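You operate a simulated robot arm through the tools that you are given. There is no shell and no other tool. Be economical: measure what you need, move in short steps, check, and stop when the job is done.

You run a simulated two-armed robot. Do the job below in one go: nothing can be reset, and whatever is moved stays where it is left.

Task
On the bed ledge, fold the grey cloth in half.

It is judged by the outcome, as a careful person would: the job done as asked, and still so three seconds after it is handed in. It fails if anything else is knocked over, pushed out of place, dropped, spilled or broken. Flat cloth is picked up by pressing the open fingertips on it (5 to 10 N) and closing them slowly along it; thin cloth reads only 2 to 8 mm in the jaws.

Robot
Two 7-joint arms with two-finger parallel grippers on one trunk, on a base that drives. Base frame: it is fixed to the floor where the robot stands at the start and does not move with it; the origin is under the middle of the robot, x ahead of it, y to its left, z up; the surface under the hand at the start is at about z = 780. Units: mm, rad, N and s.
The left shoulder is at the start at [62, 199, 1004], the right one opposite. With the tool pointing down near the work surface each hand reaches from about 320 to 720 mm from the robot's upright axis, wherever it stands, measured 20 degrees to its own side. Places, roughly: bed ledge (144x25 cm) [480, -420, 780]. Payload 1.57 kg a hand.
Tool frame (each hand has its own): the origin (TCP) lies between the finger pads and is the grasp point; the fingertips stand 30 mm ahead of it; z points along the fingers, y is the line along which they close. The gripper opens to 110 mm. The fingers are 24 mm wide and 12 mm thick; the gripper's body (48 by 112 mm) begins 78 mm behind the TCP.
Orientation is told as [roll, pitch, yaw] about the base's x, y, z axes, in that order, counted from this pose: with the fingers straight down and closing along the base's y, the tool's x points along the base's -x, its y along +y and its z along -z.

Tools
- The arms move only by the tool servo_tool. It takes "left_motion", "right_motion" or both (then of equal length, played together; a hand with none holds still); each is a list of rows, each a list of 7 numbers: the shift along the base's x, y, z in mm, then the turn, a rotation vector about the base's x, y, z in degrees, then the finger opening in mm, from 0 to 110. In form: [[x, y, z, wx, wy, wz, gripper], ...]. A call has 1 to 20 rows; each row shifts and turns the commanded pose from where the row before left it. A row lasts 0.2 s, in which the tool goes at most 50 mm and 0.15 rad; a call with a longer step from one row to the next is refused whole, and so is a gripper value outside its range. A pose out of reach is approached as far as the arm can. The call stops where the force on the tool passes 40 N (or 10 N more than at its start, if that is more) or the arm is blocked; 0.2 s more then pass. Each finger travels about 72 mm/s and halts on what it meets, pressing with about 35 N; the grip force reading is that of the motor and also rises with nothing between the fingers. The clock runs only during rows and for 0.2 s after the last one: add rows that do not move to give the fingers time. It gives the time, the measured TCP pose, the force on the tool (base axes), the opening and the grip force at its end, in the units of the frame above (readings bear some noise), with the torque about the TCP (base axes, N m) and any sound that the robot's microphone picked up.
- Cameras (640 x 400 px; columns grow to the right, rows downward): "scene" is now at [96.7, 20.8, 1576.1]; the picture's right is [0.29, -0.96, 0.00], its down [-0.83, -0.25, -0.50] and it looks along [0.48, 0.15, -0.87] (base axes); focal length 283 px, centre (320, 200). "left" rides on the left gripper at [70, -16, -141] in its tool frame; the picture's right is [0.23, 0.97, 0.00], its down [-0.85, 0.20, -0.48] and it looks along [-0.47, 0.11, 0.88] (tool axes); focal length 222 px, centre (320, 200). "right" rides on the right gripper at [70, 16, -141] in its tool frame; the picture's right is [-0.23, 0.97, 0.00], its down [-0.85, -0.20, -0.48] and it looks along [-0.47, -0.11, 0.88] (tool axes); focal length 222 px, centre (320, 200). There is no depth. A picture from a camera that has moved, and an enlarged one, comes with that camera's place and axes in the base frame and with its lens.
- capture(camera): a new picture of that camera. No time passes.
- raise_lower(by): slides the trunk up (or, below 0, down) by that many mm; the arms and the scene camera ride with it, the base frame stays. It gives what a move gives, with no picture.
- steer(legs): drives the robot by 1 to 6 legs, each [ahead, left, turn to the left] in mm, mm and rad, along the robot's own axes; the way and the turn of a leg run together, so that a leg with both is an arc; at most 1500 mm and 3.142 rad a leg. The arms and the cameras ride along, it lands a little off, and it stops where it bumps. It gives what a move gives.
- turn_head(pan, tilt): turns the head with the scene camera to pan (to the left, within 1.501 rad either way) and tilt (down, from -0.506 to 1.204), counted from straight ahead of the robot. It gives what a move gives.
- enlarge(camera, box): a new picture of the part [left, top, right, bottom] of that camera's present view, enlarged. No time passes.
- hand_in(): hands the job in; it is judged then, once.

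Go step by step. Nothing tells you exact positions but the pictures and the camera data: compare them with the known pose of the tool, close in by small moves and look again before you grip or let go. The budget is 120 turns and 88 pictures, counting those below and the enlarged ones. Unless the task says otherwise, let go and move clear before handing in, and close with one line.

The tools are called as name(argument=value, ...) on one line, values as JSON. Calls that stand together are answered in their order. servo_tool: Moves the arms, as the interface text tells. Its arguments: {"type":"object","properties":{"left_motion":{"type":"array","items":{"type":"array","items":{"type":"number"}}},"right_motion":{"type":"array","items":{"type":"array","items":{"type":"number"}}}},"required":[]} The other tools are called the same way: raise_lower (by) slides the trunk up or down; steer (legs) drives the base; turn_head (pan, tilt) turns the head that bears the scene camera; capture (camera) takes a picture; enlarge (camera, box) takes an enlarged picture of a part of a camera's view; hand_in () hands the job in.

At the start:

```text
time_s: 0.0
left_tool_pos: [479.5, 397.9, 1002.8]
left_tcp_rot: [-0.002, 0.003, 0.001]
left_force: [-0.4, -0.5, 0.0]
left_moment: [0.01, -0.01, 0.0]
left_grip_width: 109.8
left_grasp_force: 0.1
right_tool_pos: [380.6, -20.5, 927.5]
right_tcp_rot: [-0.002, 0.002, 0.001]
right_force: [0.0, 0.0, -0.1]
right_moment: [-0.01, 0.01, 0.0]
right_grip_width: 109.9
right_grasp_force: 0.1
trunk travel left (down, up): [-600.0, 390.0]
robot x, y, heading: [-0.5, -4.2, -0.0]
head pan, tilt: [0.297, 1.045]
```

scene: 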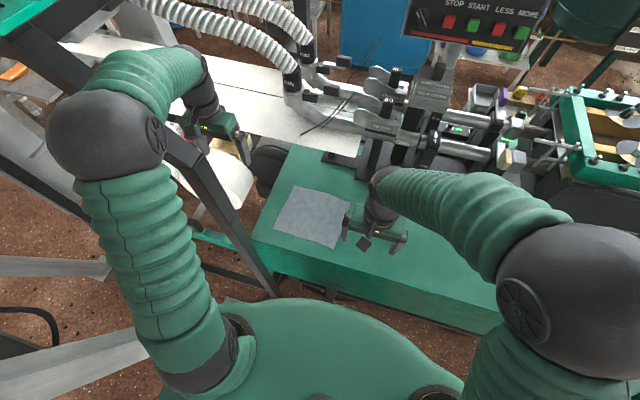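
right: 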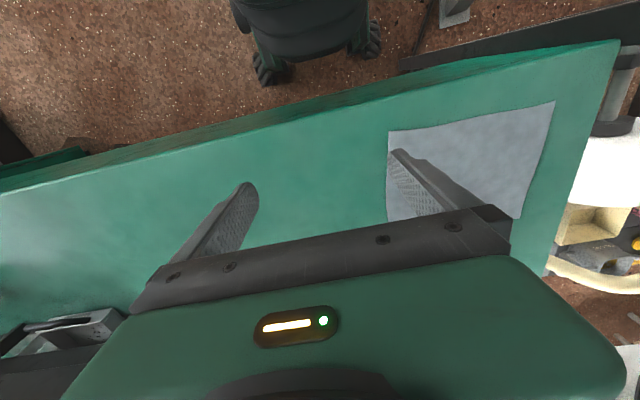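
left: 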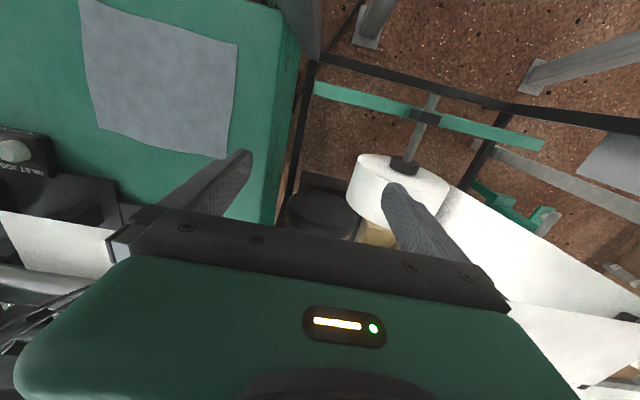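

I see the grey cloth near the left end of the green ledge, about x 395–580, y 65–260. I'll enlarge the scene to measure its corners more exactly.

enlarge(camera="scene", box=[240, 150, 400, 250])

servo_tool(right_motion=[[0, -40, 0, 0, 0, 0, 80], [0, -40, 0, 0, 0, 0, 60], [0, -40, 0, 0, 0, 0, 40], [0, 0, 0, 0, 0, 0, 30]])

enlarge(camera="scene", box=[240, 150, 400, 250])

```text
4.00 times, centred on (320, 200) of scene
camera zoom: at [96.7, 20.8, 1576.1], right [0.29, -0.96, 0.0], down [-0.83, -0.25, -0.5], along [0.48, 0.15, -0.87], focal length 1131 px, centre (320, 200)
```

zoom: 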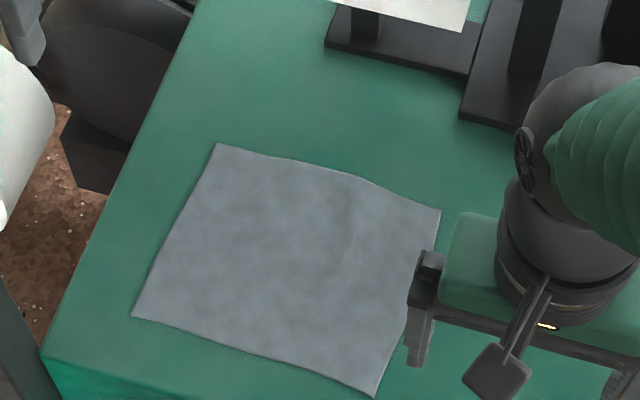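

```text
time_s: 1.0
left_tool_pos: [479.2, 398.0, 1004.2]
left_tcp_rot: [0.0, 0.0, -0.001]
left_force: [0.4, -0.4, 0.0]
left_moment: [0.01, -0.02, 0.01]
left_grip_width: 110.0
left_grasp_force: 0.0
right_tool_pos: [380.7, -138.8, 930.8]
right_tcp_rot: [-0.001, 0.0, -0.002]
right_force: [-0.7, -0.8, 0.2]
right_moment: [0.01, 0.04, 0.0]
right_grip_width: 30.1
right_grasp_force: 0.0
trunk travel left (down, up): [-600.0, 390.0]
robot x, y, heading: [-4.0, 2.9, 0.002]
head pan, tilt: [0.297, 1.045]
```

```text
4.00 times, centred on (320, 200) of scene
camera zoom: at [96.6, 20.5, 1576.1], right [0.29, -0.96, 0.0], down [-0.83, -0.25, -0.5], along [0.48, 0.15, -0.87], focal length 1131 px, centre (320, 200)
```

zoom: 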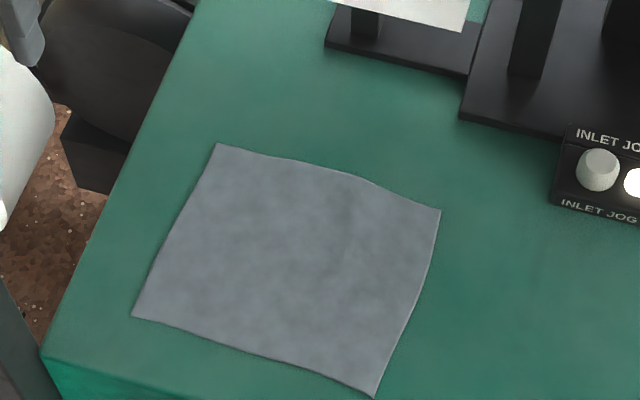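

The cloth measures about 195 × 170 mm, with corners near (565,253), (557,59), (389,67) and (397,263). I'll fold the near edge over onto the far edge, using one hand at each near corner, so I bring both hands over those corners first.

servo_tool(left_motion=[[-14, -32, 0, 0, 0, 0, 90], [-14, -32, 0, 0, 0, 0, 70], [-14, -32, 0, 0, 0, 0, 50], [-14, -32, 0, 0, 0, 0, 30], [-13, -31, 0, 0, 0, 0, 24], [0, 0, -35, 0, 0, 0, 24], [0, 0, -35, 0, 0, 0, 24], [0, 0, -34, 0, 0, 0, 24], [0, 0, 0, 0, 0, 0, 24]], right_motion=[[4, 40, 0, 0, 0, 0, 24], [4, 40, 0, 0, 0, 0, 24], [4, 40, 0, 0, 0, 0, 24], [4, 40, 0, 0, 0, 0, 24], [4, 40, 0, 0, 0, 0, 24], [3, 31, 0, 0, 0, 0, 24], [0, 0, -15, 0, 0, 0, 24], [0, 0, -16, 0, 0, 0, 24], [0, 0, 0, 0, 0, 0, 24]])

capture(camera="scene")

capture(camera="left")

capture(camera="right")

```text
time_s: 3.2
left_tool_pos: [407.9, 236.9, 897.9]
left_tcp_rot: [0.0, -0.003, -0.001]
left_force: [0.5, 0.5, -0.9]
left_moment: [0.02, 0.01, 0.01]
left_grip_width: 24.2
left_grasp_force: 0.0
right_tool_pos: [432.6, 55.6, 907.9]
right_tcp_rot: [0.014, -0.022, -0.103]
right_force: [-0.5, 0.8, -0.3]
right_moment: [-0.03, -0.03, -0.01]
right_grip_width: 23.8
right_grasp_force: 0.1
trunk travel left (down, up): [-600.0, 390.0]
robot x, y, heading: [-0.6, -1.5, 0.0]
head pan, tilt: [0.297, 1.045]
stopped in row 9 (right hand): the arm was blocked; the commanded pose is now the measured one
```

```text
82 pictures are left
camera scene: at [96.6, 19.9, 1574.1], right [0.29, -0.96, 0.0], down [-0.83, -0.25, -0.5], along [0.48, 0.15, -0.87], focal length 283 px, centre (320, 200)
```

scene: 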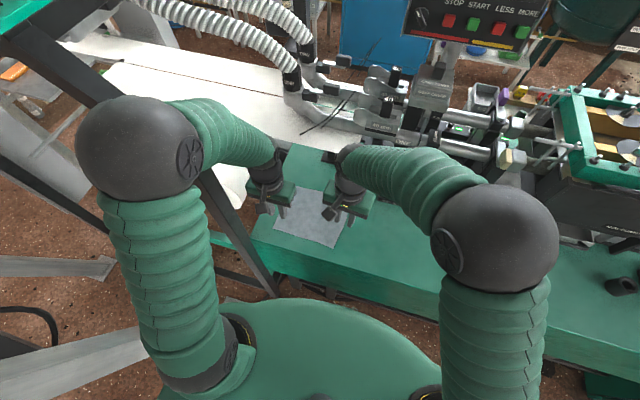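

```text
81 pictures are left
camera left: at [338.6, 220.4, 1038.8], right [-0.23, 0.97, 0.0], down [0.85, 0.2, 0.48], along [0.47, 0.11, -0.88], focal length 222 px, centre (320, 200)
```

left: 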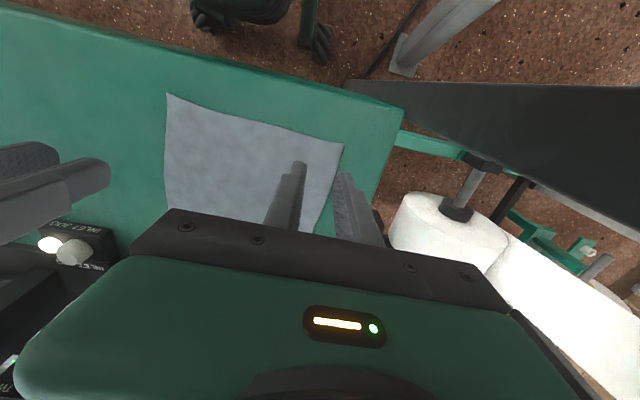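

```text
80 pictures are left
camera right: at [362.9, 77.7, 1047.5], right [0.33, 0.95, 0.02], down [0.82, -0.29, 0.49], along [0.47, -0.15, -0.87], focal length 222 px, centre (320, 200)
```

right: 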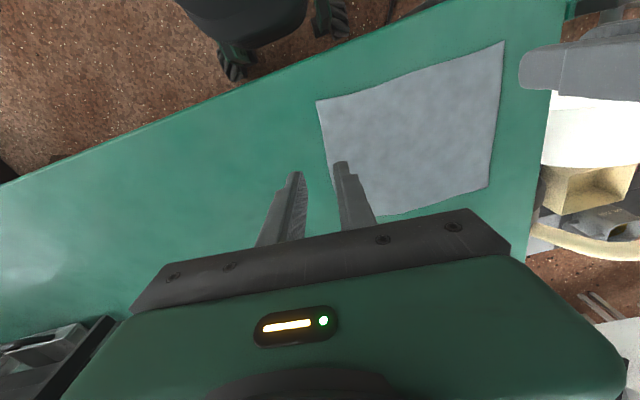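

The right arm can't reach the near-right corner, and a tall post stands close to the left arm, so I won't drive or turn. I'll park the right hand and use the left alone: first near-left corner to far-left, then near-right to far-right. Next I lower onto the near-left corner.

servo_tool(right_motion=[[-10, -40, 5, 0, 0, 0, 24], [-10, -40, 5, 0, 0, 0, 24], [-10, -40, 5, 0, 0, 0, 24], [-10, -40, 5, 0, 0, 0, 24], [-10, -40, 5, 0, 0, 0, 24], [0, 0, 0, 0, 0, 0, 24]], left_motion=[[3, 0, -20, 0, 0, 0, 24], [0, 0, -20, 0, 0, 0, 24], [0, 0, -20, 0, 0, 0, 24], [0, 0, -10, 0, 0, 0, 24], [0, 0, -5, 0, 0, 0, 24], [0, 0, 0, 0, 0, 0, 24]])

capture(camera="left")

enlarge(camera="scene", box=[240, 150, 400, 250])

```text
time_s: 4.6
left_tool_pos: [411.7, 237.3, 822.1]
left_tcp_rot: [-0.002, -0.003, 0.0]
left_force: [0.2, 0.2, 0.0]
left_moment: [0.02, 0.04, 0.03]
left_grip_width: 24.0
left_grasp_force: 0.0
right_tool_pos: [378.7, -140.9, 933.3]
right_tcp_rot: [0.015, -0.019, -0.089]
right_force: [-0.5, -0.4, -1.3]
right_moment: [0.03, 0.05, 0.0]
right_grip_width: 23.9
right_grasp_force: 0.1
trunk travel left (down, up): [-600.0, 390.0]
robot x, y, heading: [-4.7, -0.3, -0.002]
head pan, tilt: [0.297, 1.045]
```

```text
79 pictures are left
camera left: at [342.8, 220.4, 965.4], right [-0.23, 0.97, 0.0], down [0.85, 0.2, 0.48], along [0.47, 0.11, -0.88], focal length 222 px, centre (320, 200)
```

left: 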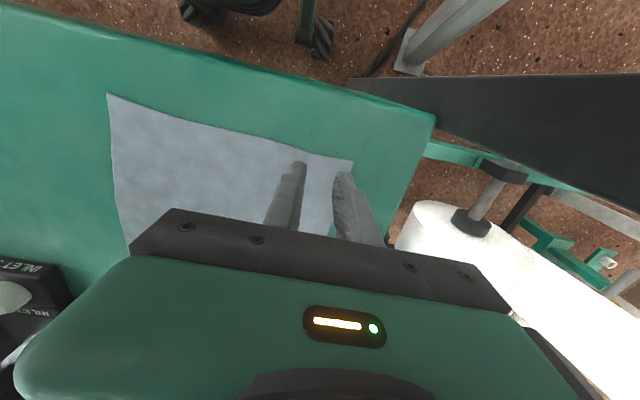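

```text
4.00 times, centred on (320, 200) of scene
camera zoom: at [97.1, 18.9, 1576.1], right [0.29, -0.96, 0.0], down [-0.83, -0.25, -0.5], along [0.48, 0.15, -0.87], focal length 1131 px, centre (320, 200)
```

zoom: 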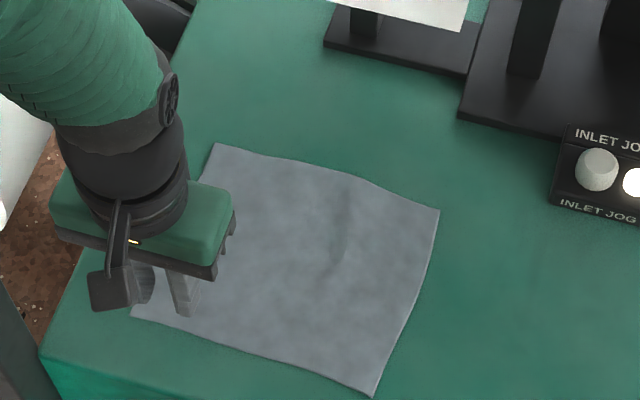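

The fingertips hover over the near-left corner about 12 mm up. I press down gently.

servo_tool(left_motion=[[0, -2, -4, 0, 0, 0, 24], [0, 0, -3, 0, 0, 0, 24], [0, 0, -2, 0, 0, 0, 24], [0, 0, -1.5, 0, 0, 0, 24], [0, 0, 0, 0, 0, 0, 24]])

```text
time_s: 5.8
left_tool_pos: [410.6, 236.3, 814.8]
left_tcp_rot: [0.0, -0.001, 0.0]
left_force: [0.0, 0.4, -0.2]
left_moment: [0.02, 0.0, 0.0]
left_grip_width: 23.9
left_grasp_force: 0.0
right_tool_pos: [378.6, -139.9, 933.4]
right_tcp_rot: [0.013, -0.019, -0.09]
right_force: [-0.5, -0.5, 0.4]
right_moment: [0.01, 0.01, 0.01]
right_grip_width: 24.4
right_grasp_force: 0.1
trunk travel left (down, up): [-600.0, 390.0]
robot x, y, heading: [-1.8, -2.8, -0.002]
head pan, tilt: [0.297, 1.045]
```

There is no contact yet, so I keep lowering in small steps.

servo_tool(left_motion=[[0, 0, -1.5, 0, 0, 0, 24], [0, 0, -1, 0, 0, 0, 24], [0, 0, -1, 0, 0, 0, 24], [0, 0, 0, 0, 0, 0, 24]])

```text
time_s: 6.8
left_tool_pos: [410.6, 235.3, 812.0]
left_tcp_rot: [0.003, -0.003, -0.001]
left_force: [-0.7, 2.5, 14.5]
left_moment: [0.05, 0.04, 0.01]
left_grip_width: 23.7
left_grasp_force: 0.1
right_tool_pos: [378.7, -140.2, 934.2]
right_tcp_rot: [0.013, -0.02, -0.087]
right_force: [-0.5, 0.0, 0.4]
right_moment: [0.02, -0.01, -0.02]
right_grip_width: 23.9
right_grasp_force: 0.1
trunk travel left (down, up): [-600.0, 390.0]
robot x, y, heading: [-0.4, -1.8, -0.005]
head pan, tilt: [0.297, 1.045]
```

Contact reads 14.5 N. I ease off a little and close slowly along the cloth.

servo_tool(left_motion=[[0, 0, 0.5, 0, 0, 0, 24], [0, 0, 0, 0, 0, 0, 22], [0, 0, 0, 0, 0, 0, 20], [0, 0, 0, 0, 0, 0, 18], [0, 0, 0, 0, 0, 0, 16], [0, 0, 0, 0, 0, 0, 14], [0, 0, 0, 0, 0, 0, 12]])

enlarge(camera="left", box=[220, 100, 420, 225])

```text
time_s: 8.4
left_tool_pos: [410.5, 234.5, 811.8]
left_tcp_rot: [0.003, -0.002, 0.0]
left_force: [0.6, 0.7, 13.5]
left_moment: [-0.06, 0.05, 0.02]
left_grip_width: 11.0
left_grasp_force: 0.0
right_tool_pos: [378.8, -140.6, 934.4]
right_tcp_rot: [0.015, -0.018, -0.087]
right_force: [-1.7, 0.6, -1.0]
right_moment: [0.0, 0.01, -0.03]
right_grip_width: 23.6
right_grasp_force: 0.0
trunk travel left (down, up): [-600.0, 390.0]
robot x, y, heading: [0.0, 4.2, -0.007]
head pan, tilt: [0.297, 1.045]
```

```text
3.20 times, centred on (320, 162) of left
camera zoom: at [341.3, 217.8, 952.9], right [-0.23, 0.97, 0.0], down [0.85, 0.2, 0.48], along [0.47, 0.11, -0.88], focal length 711 px, centre (320, 320)
```

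zoom: 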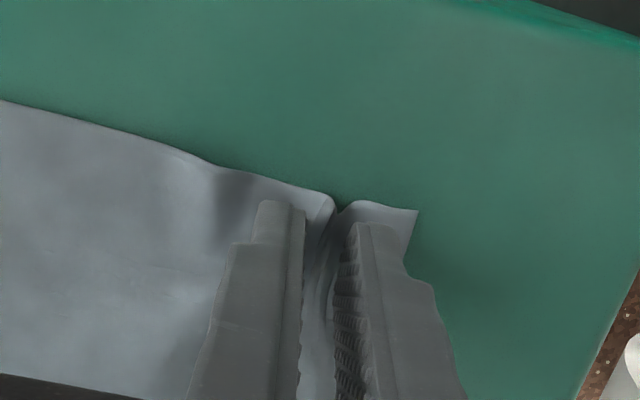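

A ridge of cloth is rising between the pads. I finish closing and lift a little.

servo_tool(left_motion=[[0, 0, 0.3, 0, 0, 0, 10], [0, 0, 0, 0, 0, 0, 8], [0, 0, 0, 0, 0, 0, 6], [0, 0, 0, 0, 0, 0, 4], [0, 0, 0, 0, 0, 0, 2], [0, 0, 0, 0, 0, 0, 0], [0, 0, 0, 0, 0, 0, 0], [0, 0, 5, 0, 0, 0, 0], [0, 0, 10, 0, 0, 0, 0], [5, 0, 15, 0, 0, 0, 0]])

enlarge(camera="left", box=[100, 50, 420, 250])

```text
time_s: 10.6
left_tool_pos: [415.5, 234.9, 841.1]
left_tcp_rot: [0.0, -0.001, -0.001]
left_force: [0.8, 0.2, -0.3]
left_moment: [0.02, 0.03, 0.02]
left_grip_width: 2.0
left_grasp_force: 23.5
right_tool_pos: [378.6, -140.8, 934.7]
right_tcp_rot: [0.013, -0.019, -0.089]
right_force: [-0.2, -0.5, 0.2]
right_moment: [0.0, 0.0, -0.01]
right_grip_width: 23.9
right_grasp_force: 0.0
trunk travel left (down, up): [-600.0, 390.0]
robot x, y, heading: [2.7, 0.1, 0.002]
head pan, tilt: [0.297, 1.045]
```

```text
2.00 times, centred on (260, 150) of left
camera zoom: at [346.3, 217.4, 982.1], right [-0.23, 0.97, 0.0], down [0.85, 0.2, 0.48], along [0.47, 0.11, -0.88], focal length 444 px, centre (440, 300)
```

zoom: 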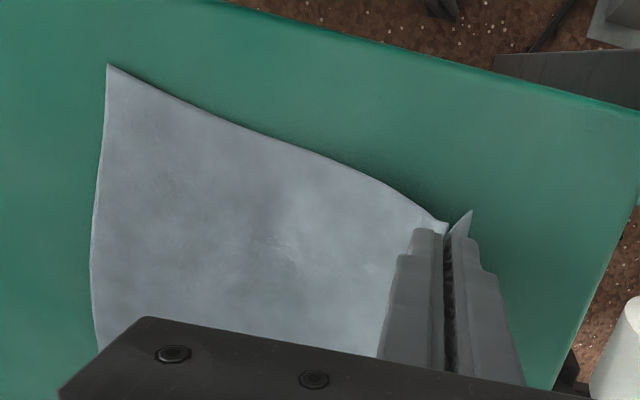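

The corner is held, but folding one corner at a time would drag the other one, because the diagonal is longer than the side. Instead I'll lay this corner back, then slide the whole cloth about 95 mm toward −y so the right hand can reach its corner.

servo_tool(left_motion=[[-5, 0, -15, 0, 0, 0, 0], [0, 0, -10, 0, 0, 0, 0], [0, 0, -3, 0, 0, 0, 0], [0, 0, 0, 0, 0, 0, 4], [0, 0, 0, 0, 0, 0, 8], [0, 0, 0, 0, 0, 0, 14], [0, 0, 0, 0, 0, 0, 20], [0, 0, 3, 0, 0, 0, 24], [0, 0, 20, 0, 0, 0, 24], [0, 0, 40, 0, 0, 0, 24], [0, 0, 30, 0, 0, 0, 24]])

servo_tool(left_motion=[[13, -30, 0, 0, 0, 0, 24], [13, -30, 0, 0, 0, 0, 24], [13, -30, 0, 0, 0, 0, 24], [13, -30, 0, 0, 0, 0, 24], [13, -26, 0, 0, 0, 0, 24], [0, 0, -20, 0, 0, 0, 24], [0, 0, -20, 0, 0, 0, 24], [0, 0, -20, 0, 0, 0, 24], [0, 0, 0, 0, 0, 0, 24]])

capture(camera="left")

enlarge(camera="scene", box=[240, 150, 400, 250])

```text
time_s: 13.0
left_tool_pos: [409.5, 234.5, 905.6]
left_tcp_rot: [-0.001, -0.001, 0.0]
left_force: [-0.1, -0.2, -0.8]
left_moment: [0.02, -0.01, -0.01]
left_grip_width: 24.1
left_grasp_force: 0.1
right_tool_pos: [377.5, -141.2, 934.7]
right_tcp_rot: [0.015, -0.019, -0.087]
right_force: [-0.4, -0.9, 0.0]
right_moment: [0.03, -0.01, 0.02]
right_grip_width: 24.2
right_grasp_force: 0.2
trunk travel left (down, up): [-600.0, 390.0]
robot x, y, heading: [2.9, 0.3, -0.005]
head pan, tilt: [0.297, 1.045]
```

```text
time_s: 15.0
left_tool_pos: [475.7, 88.0, 845.5]
left_tcp_rot: [0.002, -0.002, -0.001]
left_force: [-0.4, 0.8, -0.1]
left_moment: [0.01, 0.0, 0.01]
left_grip_width: 23.8
left_grasp_force: 0.2
right_tool_pos: [376.9, -142.1, 934.2]
right_tcp_rot: [0.013, -0.019, -0.089]
right_force: [-0.4, -0.1, -0.2]
right_moment: [0.0, 0.0, -0.03]
right_grip_width: 23.9
right_grasp_force: 0.0
trunk travel left (down, up): [-600.0, 390.0]
robot x, y, heading: [1.2, 1.2, 0.004]
head pan, tilt: [0.297, 1.045]
```

```text
75 pictures are left
camera left: at [406.0, 71.2, 987.1], right [-0.23, 0.97, 0.0], down [0.85, 0.2, 0.48], along [0.47, 0.11, -0.88], focal length 222 px, centre (320, 200)
```

left: 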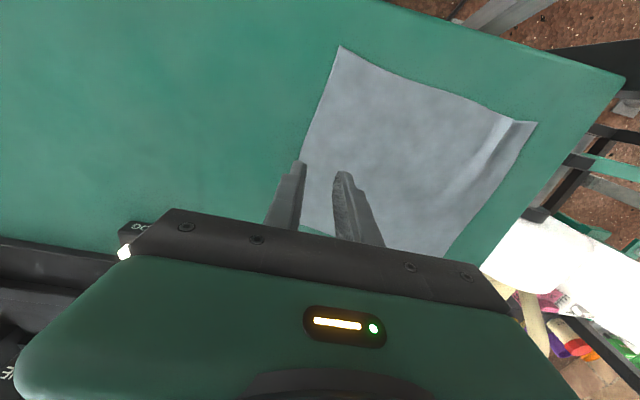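

```text
4.00 times, centred on (320, 200) of scene
camera zoom: at [96.5, 18.3, 1576.2], right [0.29, -0.96, 0.0], down [-0.83, -0.25, -0.5], along [0.48, 0.15, -0.87], focal length 1131 px, centre (320, 200)
```

zoom: 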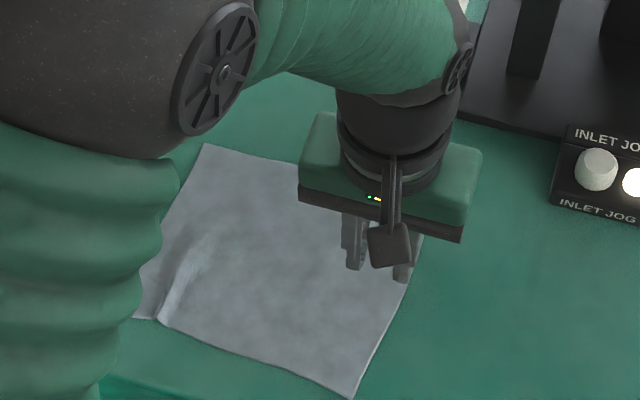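

The right edge now lies near y ≈ 72 at x = 476. I shift 10 mm inward, press and pinch it.

servo_tool(left_motion=[[0, 10, -15, 0, 0, 0, 24], [0, 0, -12, 0, 0, 0, 24], [0, 0, -4, 0, 0, 0, 24], [0, 0, -1.5, 0, 0, 0, 24], [0, 0, -0.6, 0, 0, 0, 24], [0, 0, 0, 0, 0, 0, 24]])

enlarge(camera="left", box=[220, 100, 420, 225])

```text
time_s: 16.4
left_tool_pos: [475.0, 99.7, 812.8]
left_tcp_rot: [0.001, 0.0, 0.0]
left_force: [0.0, -1.3, -0.2]
left_moment: [0.01, 0.02, 0.01]
left_grip_width: 24.1
left_grasp_force: 0.1
right_tool_pos: [379.1, -140.9, 933.6]
right_tcp_rot: [0.013, -0.02, -0.089]
right_force: [-0.4, -0.6, 0.3]
right_moment: [-0.03, 0.01, 0.04]
right_grip_width: 24.2
right_grasp_force: 0.0
trunk travel left (down, up): [-600.0, 390.0]
robot x, y, heading: [3.5, 2.4, 0.002]
head pan, tilt: [0.297, 1.045]
```

```text
3.20 times, centred on (320, 162) of left
camera zoom: at [406.5, 81.6, 954.3], right [-0.23, 0.97, 0.0], down [0.85, 0.2, 0.48], along [0.47, 0.11, -0.88], focal length 711 px, centre (320, 320)
```

zoom: 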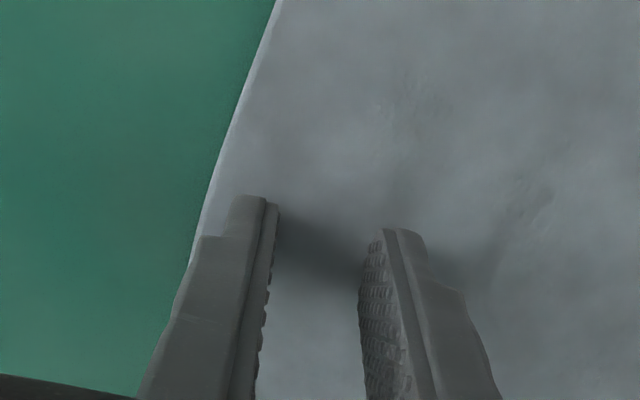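

Both fingertips are on the cloth just inside the edge. I press about 1 mm more and close slowly.

servo_tool(left_motion=[[0, 0, -0.6, 0, 0, 0, 24], [0, 0, -0.5, 0, 0, 0, 24], [0, 0, 0, 0, 0, 0, 22], [0, 0, 0, 0, 0, 0, 20], [0, 0, 0, 0, 0, 0, 18], [0, 0, 0, 0, 0, 0, 16], [0, 0, 0, 0, 0, 0, 14], [0, 0, 0, 0, 0, 0, 12]])

enlarge(camera="left", box=[220, 100, 420, 225])

```text
time_s: 18.2
left_tool_pos: [475.8, 98.8, 811.6]
left_tcp_rot: [0.002, -0.001, -0.001]
left_force: [-0.1, -0.5, 0.9]
left_moment: [-0.04, 0.02, -0.01]
left_grip_width: 11.7
left_grasp_force: 0.1
right_tool_pos: [378.6, -138.6, 933.0]
right_tcp_rot: [0.015, -0.019, -0.088]
right_force: [-0.4, 0.3, 0.5]
right_moment: [-0.04, 0.03, -0.02]
right_grip_width: 24.2
right_grasp_force: 0.0
trunk travel left (down, up): [-600.0, 390.0]
robot x, y, heading: [2.3, -1.8, -0.0]
head pan, tilt: [0.297, 1.045]
```

```text
3.20 times, centred on (320, 162) of left
camera zoom: at [406.9, 81.8, 953.3], right [-0.23, 0.97, 0.0], down [0.85, 0.2, 0.48], along [0.47, 0.11, -0.88], focal length 711 px, centre (320, 320)
```

zoom: 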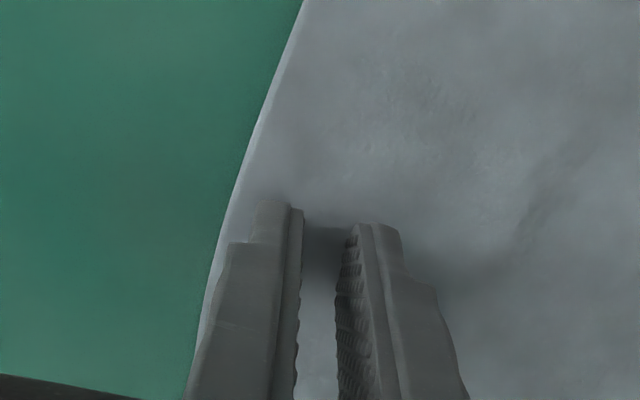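

The pressure was too light and the fingers slid over the cloth. I reopen, press to about 8–10 N and close again.

servo_tool(left_motion=[[0, 0, 2, 0, 0, 0, 18], [0, 0, 0, 0, 0, 0, 24], [0, 0, -2.4, 0, 0, 0, 24], [0, 0, -0.3, 0, 0, 0, 24], [0, 0, 0, 0, 0, 0, 24]])

```text
time_s: 19.4
left_tool_pos: [476.1, 98.1, 812.0]
left_tcp_rot: [0.0, -0.004, 0.0]
left_force: [-1.0, 1.1, 7.6]
left_moment: [-0.09, 0.02, 0.01]
left_grip_width: 23.3
left_grasp_force: 0.1
right_tool_pos: [378.3, -140.8, 934.0]
right_tcp_rot: [0.015, -0.018, -0.09]
right_force: [-0.3, -0.7, -0.6]
right_moment: [-0.05, 0.0, -0.03]
right_grip_width: 23.9
right_grasp_force: 0.2
trunk travel left (down, up): [-600.0, 390.0]
robot x, y, heading: [0.9, -1.9, 0.002]
head pan, tilt: [0.297, 1.045]
```

Pressure is 7.6 N. Now I close slowly, pressing slightly more as I go.

servo_tool(left_motion=[[0, 0, -0.3, 0, 0, 0, 22], [0, 0, 0, 0, 0, 0, 20], [0, 0, 0, 0, 0, 0, 18], [0, 0, 0, 0, 0, 0, 16], [0, 0, 0, 0, 0, 0, 14], [0, 0, 0, 0, 0, 0, 12], [0, 0, 0, 0, 0, 0, 10], [0, 0, 0, 0, 0, 0, 8], [0, 0, 0, 0, 0, 0, 6], [0, 0, 0, 0, 0, 0, 4], [0, 0, 0, 0, 0, 0, 2], [0, 0, 0, 0, 0, 0, 0], [0, 0, 0, 0, 0, 0, 0]])

enlarge(camera="left", box=[220, 100, 420, 225])

```text
time_s: 22.2
left_tool_pos: [475.3, 96.7, 811.6]
left_tcp_rot: [0.002, -0.002, -0.001]
left_force: [0.1, -0.7, 13.4]
left_moment: [-0.11, -0.03, -0.02]
left_grip_width: 2.2
left_grasp_force: 23.6
right_tool_pos: [377.3, -140.7, 934.1]
right_tcp_rot: [0.015, -0.021, -0.088]
right_force: [-0.7, 0.0, 0.0]
right_moment: [0.02, 0.01, 0.02]
right_grip_width: 24.3
right_grasp_force: 0.2
trunk travel left (down, up): [-600.0, 390.0]
robot x, y, heading: [2.8, 0.9, -0.002]
head pan, tilt: [0.297, 1.045]
```

```text
3.20 times, centred on (320, 162) of left
camera zoom: at [406.1, 80.7, 952.8], right [-0.23, 0.97, 0.0], down [0.85, 0.2, 0.48], along [0.47, 0.11, -0.88], focal length 711 px, centre (320, 320)
```

zoom: 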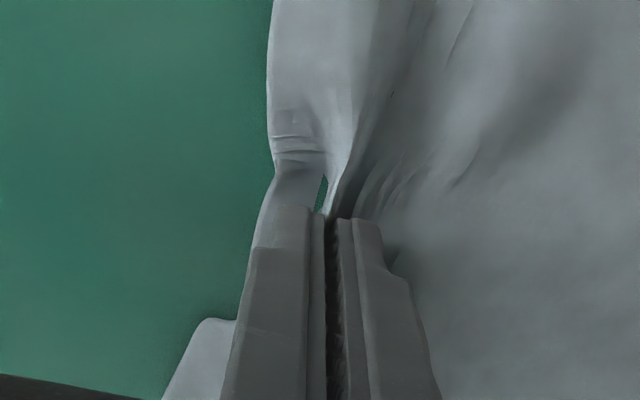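

The cloth is gripped. I lift it slightly and slide it 100 mm toward −y.

servo_tool(left_motion=[[0, 0, 4, 0, 0, 0, 0], [0, -5, 4, 0, 0, 0, 0], [0, -8, 0, 0, 0, 0, 0], [0, -8, 0, 0, 0, 0, 0], [0, -8, 0, 0, 0, 0, 0], [0, -8, 0, 0, 0, 0, 0], [0, -8, 0, 0, 0, 0, 0], [0, -8, 0, 0, 0, 0, 0], [0, -8, 0, 0, 0, 0, 0], [0, -8, 0, 0, 0, 0, 0], [0, -8, 0, 0, 0, 0, 0], [0, -8, 0, 0, 0, 0, 0], [0, -8, 0, 0, 0, 0, 0], [0, -7, 0, 0, 0, 0, 0], [0, 0, 0, 0, 0, 0, 0]])

enlarge(camera="scene", box=[260, 150, 420, 250])

capture(camera="left")

```text
time_s: 25.4
left_tool_pos: [474.4, -0.9, 819.5]
left_tcp_rot: [0.002, -0.002, -0.001]
left_force: [0.1, -0.2, 0.9]
left_moment: [0.0, -0.03, -0.01]
left_grip_width: 2.0
left_grasp_force: 23.8
right_tool_pos: [378.3, -140.7, 934.4]
right_tcp_rot: [0.014, -0.021, -0.089]
right_force: [0.0, 0.7, 0.2]
right_moment: [-0.01, 0.0, -0.02]
right_grip_width: 24.1
right_grasp_force: 0.0
trunk travel left (down, up): [-600.0, 390.0]
robot x, y, heading: [-0.5, -3.0, -0.003]
head pan, tilt: [0.297, 1.045]
```

```text
4.00 times, centred on (340, 200) of scene
camera zoom: at [96.9, 17.8, 1576.2], right [0.29, -0.96, 0.0], down [-0.83, -0.25, -0.5], along [0.48, 0.15, -0.87], focal length 1131 px, centre (240, 200)
```

zoom: 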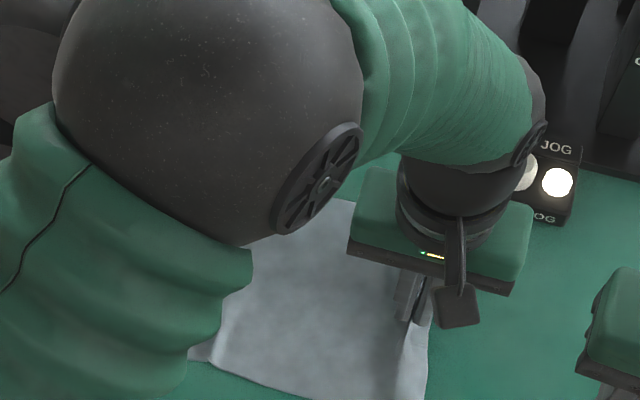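

```text
69 pictures are left
camera left: at [406.6, -18.9, 960.3], right [-0.23, 0.97, 0.0], down [0.85, 0.2, 0.48], along [0.47, 0.11, -0.88], focal length 222 px, centre (320, 200)
```

left: 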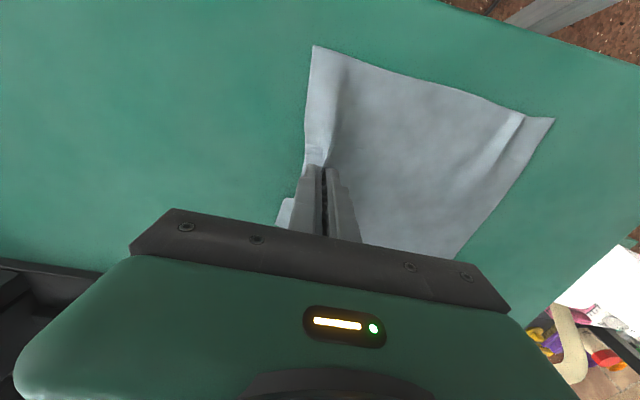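

The cloth slid along cleanly. I lower it, open slowly to flatten the ridge, and move the left hand clear to look.

servo_tool(left_motion=[[0, 0, -7, 0, 0, 0, 0], [0, 0, 0, 0, 0, 0, 4], [0, 0, 0, 0, 0, 0, 8], [0, 0, 0, 0, 0, 0, 14], [0, 0, 0, 0, 0, 0, 20], [0, 0, 0, 0, 0, 0, 26], [0, 0, 0, 0, 0, 0, 30], [0, 0, 4, 0, 0, 0, 30], [0, 0, 30, 0, 0, 0, 24], [0, 0, 40, 0, 0, 0, 24], [0, 30, 20, 0, 0, 0, 24], [-10, 40, 0, 0, 0, 0, 24], [-10, 45, 0, 0, 0, 0, 24], [-10, 45, 0, 0, 0, 0, 24], [-10, 45, 0, 0, 0, 0, 24], [-10, 35, 0, 0, 0, 0, 24], [0, 0, 0, 0, 0, 0, 24]])

enlarge(camera="scene", box=[260, 150, 420, 250])

```text
time_s: 29.0
left_tool_pos: [425.0, 241.0, 907.3]
left_tcp_rot: [0.0, -0.001, 0.0]
left_force: [-0.6, 0.2, 0.3]
left_moment: [0.01, -0.01, 0.0]
left_grip_width: 24.0
left_grasp_force: 0.0
right_tool_pos: [378.1, -139.7, 934.6]
right_tcp_rot: [0.012, -0.019, -0.089]
right_force: [0.2, -0.5, 0.2]
right_moment: [-0.01, 0.01, 0.02]
right_grip_width: 23.9
right_grasp_force: 0.0
trunk travel left (down, up): [-600.0, 390.0]
robot x, y, heading: [0.4, 0.7, 0.0]
head pan, tilt: [0.297, 1.045]
```

```text
4.00 times, centred on (340, 200) of scene
camera zoom: at [96.9, 19.2, 1576.1], right [0.29, -0.96, 0.0], down [-0.83, -0.25, -0.5], along [0.48, 0.15, -0.87], focal length 1131 px, centre (240, 200)
```

zoom: 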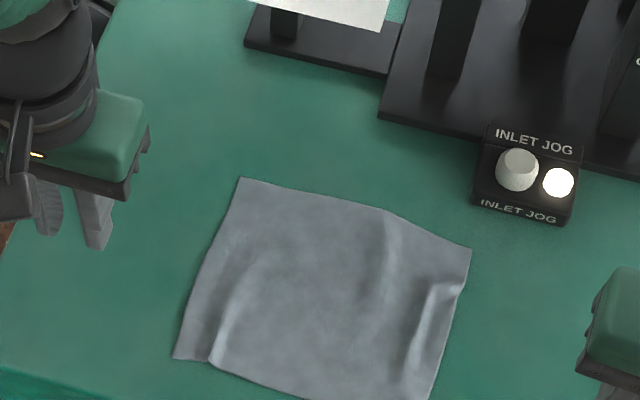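

The cloth now sits near y −35 to 161, where both hands can reach. I check the near-right corner and bring the hands over both near corners.

enlarge(camera="scene", box=[280, 180, 440, 280])

servo_tool(right_motion=[[3, 30, 0, 0, 0, 0, 24], [3, 30, 0, 0, 0, 0, 24], [3, 30, 0, 0, 0, 1.7, 24], [3, 30, -10, 0, 0, 1.7, 24], [3, 10, -20, 0, 0, 1.7, 24], [0, 0, 0, 0, 0, 0, 24]], left_motion=[[-5, -30, 0, 0, 0, 0, 24], [-5, -30, 0, 0, 0, 0, 24], [-5, -30, 0, 0, 0, 0, 24], [-5, -13, 0, 0, 0, 0, 24], [0, 0, 0, 0, 0, 0, 24], [0, 0, 0, 0, 0, 0, 24]])

capture(camera="right")

capture(camera="left")

```text
4.00 times, centred on (360, 230) of scene
camera zoom: at [96.9, 19.2, 1576.1], right [0.29, -0.96, 0.0], down [-0.83, -0.25, -0.5], along [0.48, 0.15, -0.87], focal length 1131 px, centre (160, 80)
```

zoom: 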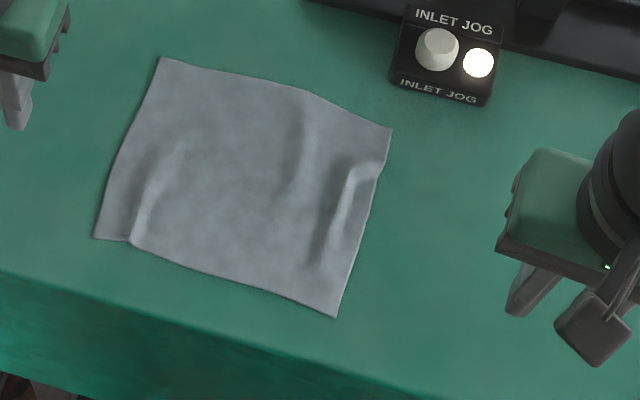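

```text
time_s: 30.4
left_tool_pos: [405.1, 136.6, 906.4]
left_tcp_rot: [0.001, -0.003, 0.0]
left_force: [-0.8, -0.4, 0.0]
left_moment: [0.0, 0.0, -0.02]
left_grip_width: 24.2
left_grasp_force: 0.1
right_tool_pos: [394.6, -9.6, 901.7]
right_tcp_rot: [0.012, -0.019, -0.003]
right_force: [-1.2, -0.5, -0.5]
right_moment: [0.02, -0.02, -0.01]
right_grip_width: 24.0
right_grasp_force: 0.1
trunk travel left (down, up): [-600.0, 390.0]
robot x, y, heading: [0.3, -0.4, 0.002]
head pan, tilt: [0.297, 1.045]
```

```text
66 pictures are left
camera right: at [323.3, 5.5, 1042.2], right [0.23, 0.97, 0.02], down [0.85, -0.21, 0.49], along [0.48, -0.1, -0.87], focal length 222 px, centre (320, 200)
```

right: 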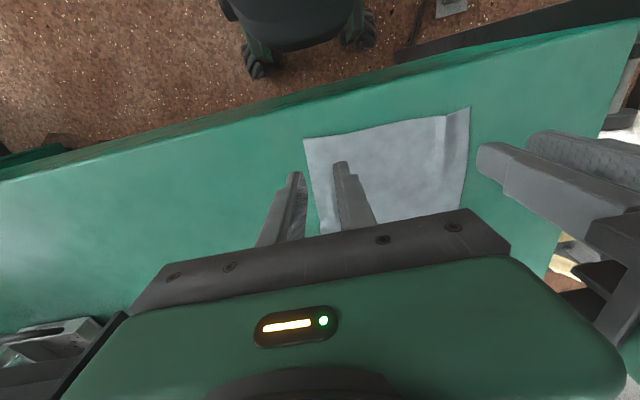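

```text
65 pictures are left
camera left: at [336.0, 120.4, 1047.6], right [-0.23, 0.97, 0.0], down [0.85, 0.2, 0.48], along [0.47, 0.11, -0.88], focal length 222 px, centre (320, 200)
```

left: 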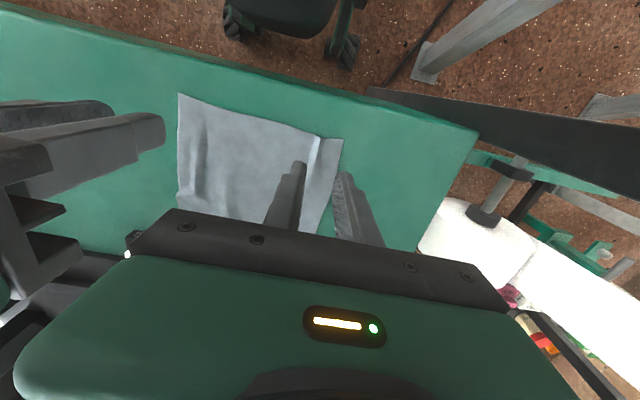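

Both hands line up within about 10 mm of the near corners. I trim the right hand and lower both to just above the cloth.

servo_tool(right_motion=[[6, 8, -20, -0.7, 1.1, 0, 24], [0, 0, -20, 0, 0, 0, 24], [0, 0, -20, 0, 0, 0, 24], [0, 0, -16, 0, 0, 0, 24], [0, 0, 0, 0, 0, 0, 24]], left_motion=[[2, 0, -20, 0, 0, 0, 24], [0, 0, -20, 0, 0, 0, 24], [0, 0, -20, 0, 0, 0, 24], [0, 0, -20, 0, 0, 0, 24], [0, 0, 0, 0, 0, 0, 24]])

capture(camera="right")

capture(camera="left")

```text
time_s: 31.6
left_tool_pos: [407.4, 137.7, 827.3]
left_tcp_rot: [0.0, -0.001, 0.001]
left_force: [-0.6, 0.6, 0.3]
left_moment: [-0.02, -0.01, 0.0]
left_grip_width: 24.2
left_grasp_force: 0.0
right_tool_pos: [399.4, -1.6, 827.0]
right_tcp_rot: [-0.002, -0.002, 0.0]
right_force: [0.3, 0.9, 0.0]
right_moment: [-0.01, 0.03, 0.0]
right_grip_width: 23.9
right_grasp_force: 0.1
trunk travel left (down, up): [-600.0, 390.0]
robot x, y, heading: [0.2, -2.2, 0.001]
head pan, tilt: [0.297, 1.045]
```

```text
64 pictures are left
camera right: at [330.0, 14.9, 968.0], right [0.23, 0.97, 0.0], down [0.85, -0.2, 0.48], along [0.47, -0.11, -0.88], focal length 222 px, centre (320, 200)
```

right: 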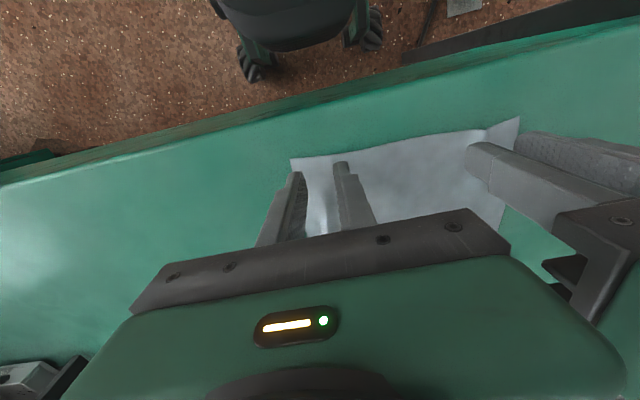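

```text
63 pictures are left
camera left: at [338.3, 120.0, 968.8], right [-0.23, 0.97, 0.0], down [0.85, 0.2, 0.48], along [0.47, 0.11, -0.88], focal length 222 px, centre (320, 200)
```

left: 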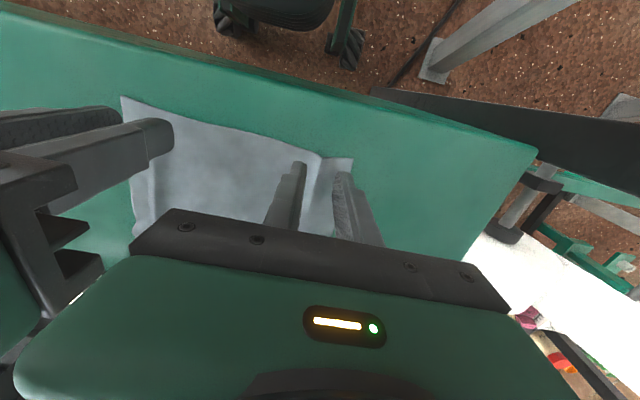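

The outer fingers sit right at the cloth's sides, so I move each hand inward 3–4 mm and lower to near contact.

servo_tool(right_motion=[[0, 4, -6, 0, 0, 0, 24], [0, 0, -4, 0, 0, 0, 24], [0, 0, -3, 0, 0, 0, 24], [0, 0, -1, 0, 0, 0, 24], [0, 0, -0.6, 0, 0, 0, 24], [0, 0, 0, 0, 0, 0, 24]], left_motion=[[0, -3, -6, 0, 0, 0, 24], [0, 0, -4, 0, 0, 0, 24], [0, 0, -3, 0, 0, 0, 24], [0, 0, -1, 0, 0, 0, 24], [0, 0, -0.6, 0, 0, 0, 24], [0, 0, 0, 0, 0, 0, 24]])

```text
time_s: 33.0
left_tool_pos: [406.5, 133.0, 810.0]
left_tcp_rot: [0.001, -0.001, 0.001]
left_force: [0.5, 0.8, 1.6]
left_moment: [0.01, 0.02, -0.03]
left_grip_width: 24.2
left_grasp_force: 0.0
right_tool_pos: [398.9, 1.6, 812.3]
right_tcp_rot: [0.001, -0.001, -0.002]
right_force: [-0.4, 0.6, -0.1]
right_moment: [-0.05, -0.02, -0.02]
right_grip_width: 23.9
right_grasp_force: 0.1
trunk travel left (down, up): [-600.0, 390.0]
robot x, y, heading: [3.5, 0.4, -0.001]
head pan, tilt: [0.297, 1.045]
```

servo_tool(right_motion=[[0, 0, -0.7, 0, 0, 0, 24], [0, 0, -0.5, 0, 0, 0, 24], [0, 0, 0, 0, 0, 0, 24]], left_motion=[[0, 0, -0.4, 0, 0, 0, 24], [0, 0, -0.3, 0, 0, 0, 24], [0, 0, 0, 0, 0, 0, 24]])

```text
time_s: 33.8
left_tool_pos: [407.2, 133.3, 810.9]
left_tcp_rot: [0.001, -0.001, 0.0]
left_force: [0.6, 0.4, 5.7]
left_moment: [0.03, 0.0, 0.0]
left_grip_width: 24.0
left_grasp_force: 0.1
right_tool_pos: [399.1, 2.0, 811.8]
right_tcp_rot: [-0.001, 0.002, 0.002]
right_force: [-0.8, 0.0, 2.1]
right_moment: [-0.02, -0.02, -0.03]
right_grip_width: 23.8
right_grasp_force: 0.1
trunk travel left (down, up): [-600.0, 390.0]
robot x, y, heading: [0.9, 3.4, -0.003]
head pan, tilt: [0.297, 1.045]
```

Both fingertip pairs touch, the left at 5.7 N and the right at 2.1 N. I press slightly more and close both slowly.

servo_tool(right_motion=[[0, 0, -0.7, 0, 0, 0, 24], [0, 0, 0, 0, 0, 0, 22], [0, 0, -0.2, 0, 0, 0, 20], [0, 0, 0, 0, 0, 0, 18], [0, 0, 0, 0, 0, 0, 16], [0, 0, 0, 0, 0, 0, 14], [0, 0, 0, 0, 0, 0, 12]], left_motion=[[0, 0, -0.4, 0, 0, 0, 24], [0, 0, 0, 0, 0, 0, 22], [0, 0, -0.2, 0, 0, 0, 20], [0, 0, 0, 0, 0, 0, 18], [0, 0, 0, 0, 0, 0, 16], [0, 0, 0, 0, 0, 0, 14], [0, 0, 0, 0, 0, 0, 12]])

enlarge(camera="right", box=[220, 100, 420, 225])

enlarge(camera="left", box=[220, 100, 420, 225])

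```text
time_s: 35.4
left_tool_pos: [406.8, 133.9, 812.3]
left_tcp_rot: [0.0, -0.003, 0.0]
left_force: [0.5, -1.5, 6.1]
left_moment: [0.01, 0.04, 0.01]
left_grip_width: 12.3
left_grasp_force: 0.2
right_tool_pos: [399.2, 3.2, 812.2]
right_tcp_rot: [0.003, -0.002, 0.0]
right_force: [1.0, 0.9, 19.1]
right_moment: [-0.07, -0.02, 0.01]
right_grip_width: 12.1
right_grasp_force: 0.2
trunk travel left (down, up): [-600.0, 390.0]
robot x, y, heading: [3.0, -2.0, -0.002]
head pan, tilt: [0.297, 1.045]
```

```text
3.20 times, centred on (320, 162) of right
camera zoom: at [329.5, 19.0, 952.4], right [0.23, 0.97, 0.0], down [0.85, -0.2, 0.48], along [0.47, -0.11, -0.88], focal length 711 px, centre (320, 320)
```

zoom: 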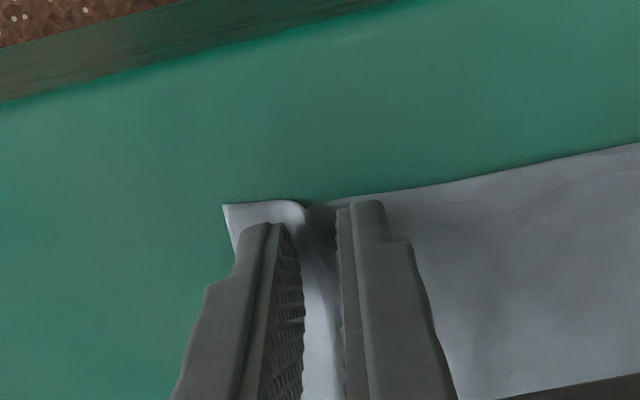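

```text
3.20 times, centred on (320, 162) of left
camera zoom: at [337.4, 116.0, 952.9], right [-0.23, 0.97, 0.0], down [0.85, 0.2, 0.48], along [0.47, 0.11, -0.88], focal length 711 px, centre (320, 320)
```

zoom: 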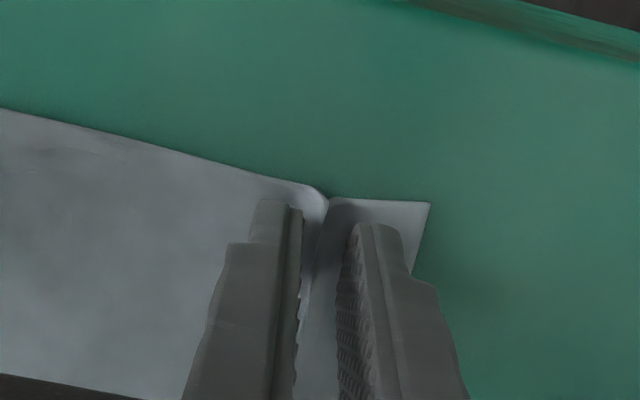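

Ridges are forming at both corners. I finish closing and lift a little to check the grips.

servo_tool(right_motion=[[0, 0, 0.5, 0, 0, 0, 10], [0, 0, 0, 0, 0, 0, 8], [0, 0, 0, 0, 0, 0, 6], [0, 0, 0, 0, 0, 0, 4], [0, 0, 0, 0, 0, 0, 2], [0, 0, 0, 0, 0, 0, 0], [0, 0, 0, 0, 0, 0, 0], [0, 0, 5, 0, 0, 0, 0], [0, 0, 10, 0, 0, 0, 0], [5, 0, 15, 0, 0, 0, 0]], left_motion=[[0, 0, 0, 0, 0, 0, 10], [0, 0, 0, 0, 0, 0, 8], [0, 0, 0, 0, 0, 0, 6], [0, 0, 0, 0, 0, 0, 4], [0, 0, 0, 0, 0, 0, 2], [0, 0, 0, 0, 0, 0, 0], [0, 0, 0, 0, 0, 0, 0], [0, 0, 5, 0, 0, 0, 0], [0, 0, 10, 0, 0, 0, 0], [5, 0, 15, 0, 0, 0, 0]])

capture(camera="right")

capture(camera="left")

enlarge(camera="scene", box=[260, 150, 420, 250])

```text
time_s: 37.6
left_tool_pos: [411.2, 133.1, 840.6]
left_tcp_rot: [0.0, -0.003, -0.001]
left_force: [-0.1, -14.7, -0.8]
left_moment: [-0.47, -0.01, 0.04]
left_grip_width: 2.1
left_grasp_force: 23.3
right_tool_pos: [404.6, 2.9, 840.9]
right_tcp_rot: [0.001, -0.001, 0.001]
right_force: [0.1, 16.5, 0.0]
right_moment: [0.52, -0.01, 0.02]
right_grip_width: 2.2
right_grasp_force: 24.2
trunk travel left (down, up): [-600.0, 390.0]
robot x, y, heading: [2.6, -1.5, 0.002]
head pan, tilt: [0.297, 1.045]
```

```text
60 pictures are left
camera right: at [335.8, 19.8, 981.5], right [0.23, 0.97, 0.0], down [0.86, -0.2, 0.48], along [0.47, -0.11, -0.88], focal length 222 px, centre (320, 200)
```

right: 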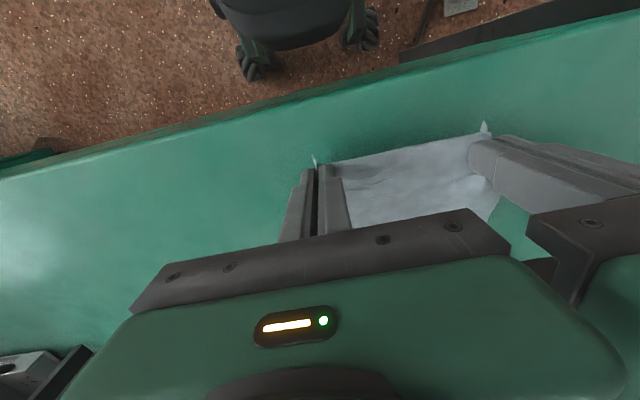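

```text
59 pictures are left
camera left: at [342.7, 116.1, 982.7], right [-0.23, 0.97, 0.0], down [0.85, 0.2, 0.48], along [0.47, 0.11, -0.88], focal length 222 px, centre (320, 200)
```

left: 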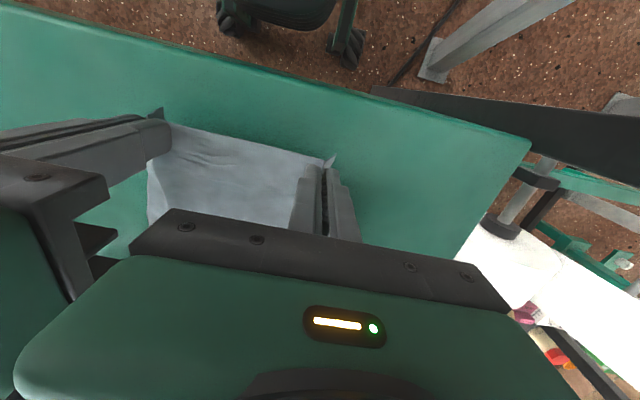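

```text
4.00 times, centred on (340, 200) of scene
camera zoom: at [96.7, 19.2, 1576.1], right [0.29, -0.96, 0.0], down [-0.83, -0.25, -0.5], along [0.48, 0.15, -0.87], focal length 1131 px, centre (240, 200)
```

zoom: 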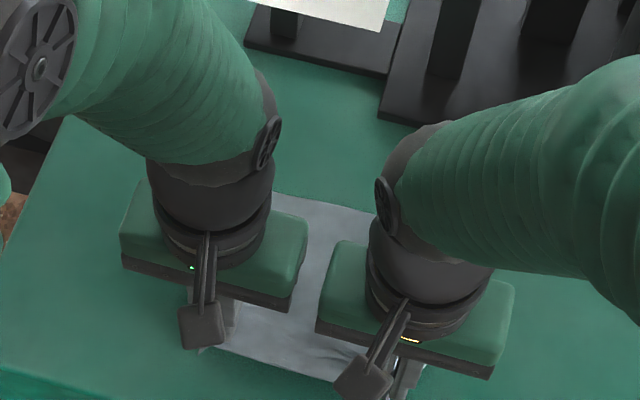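

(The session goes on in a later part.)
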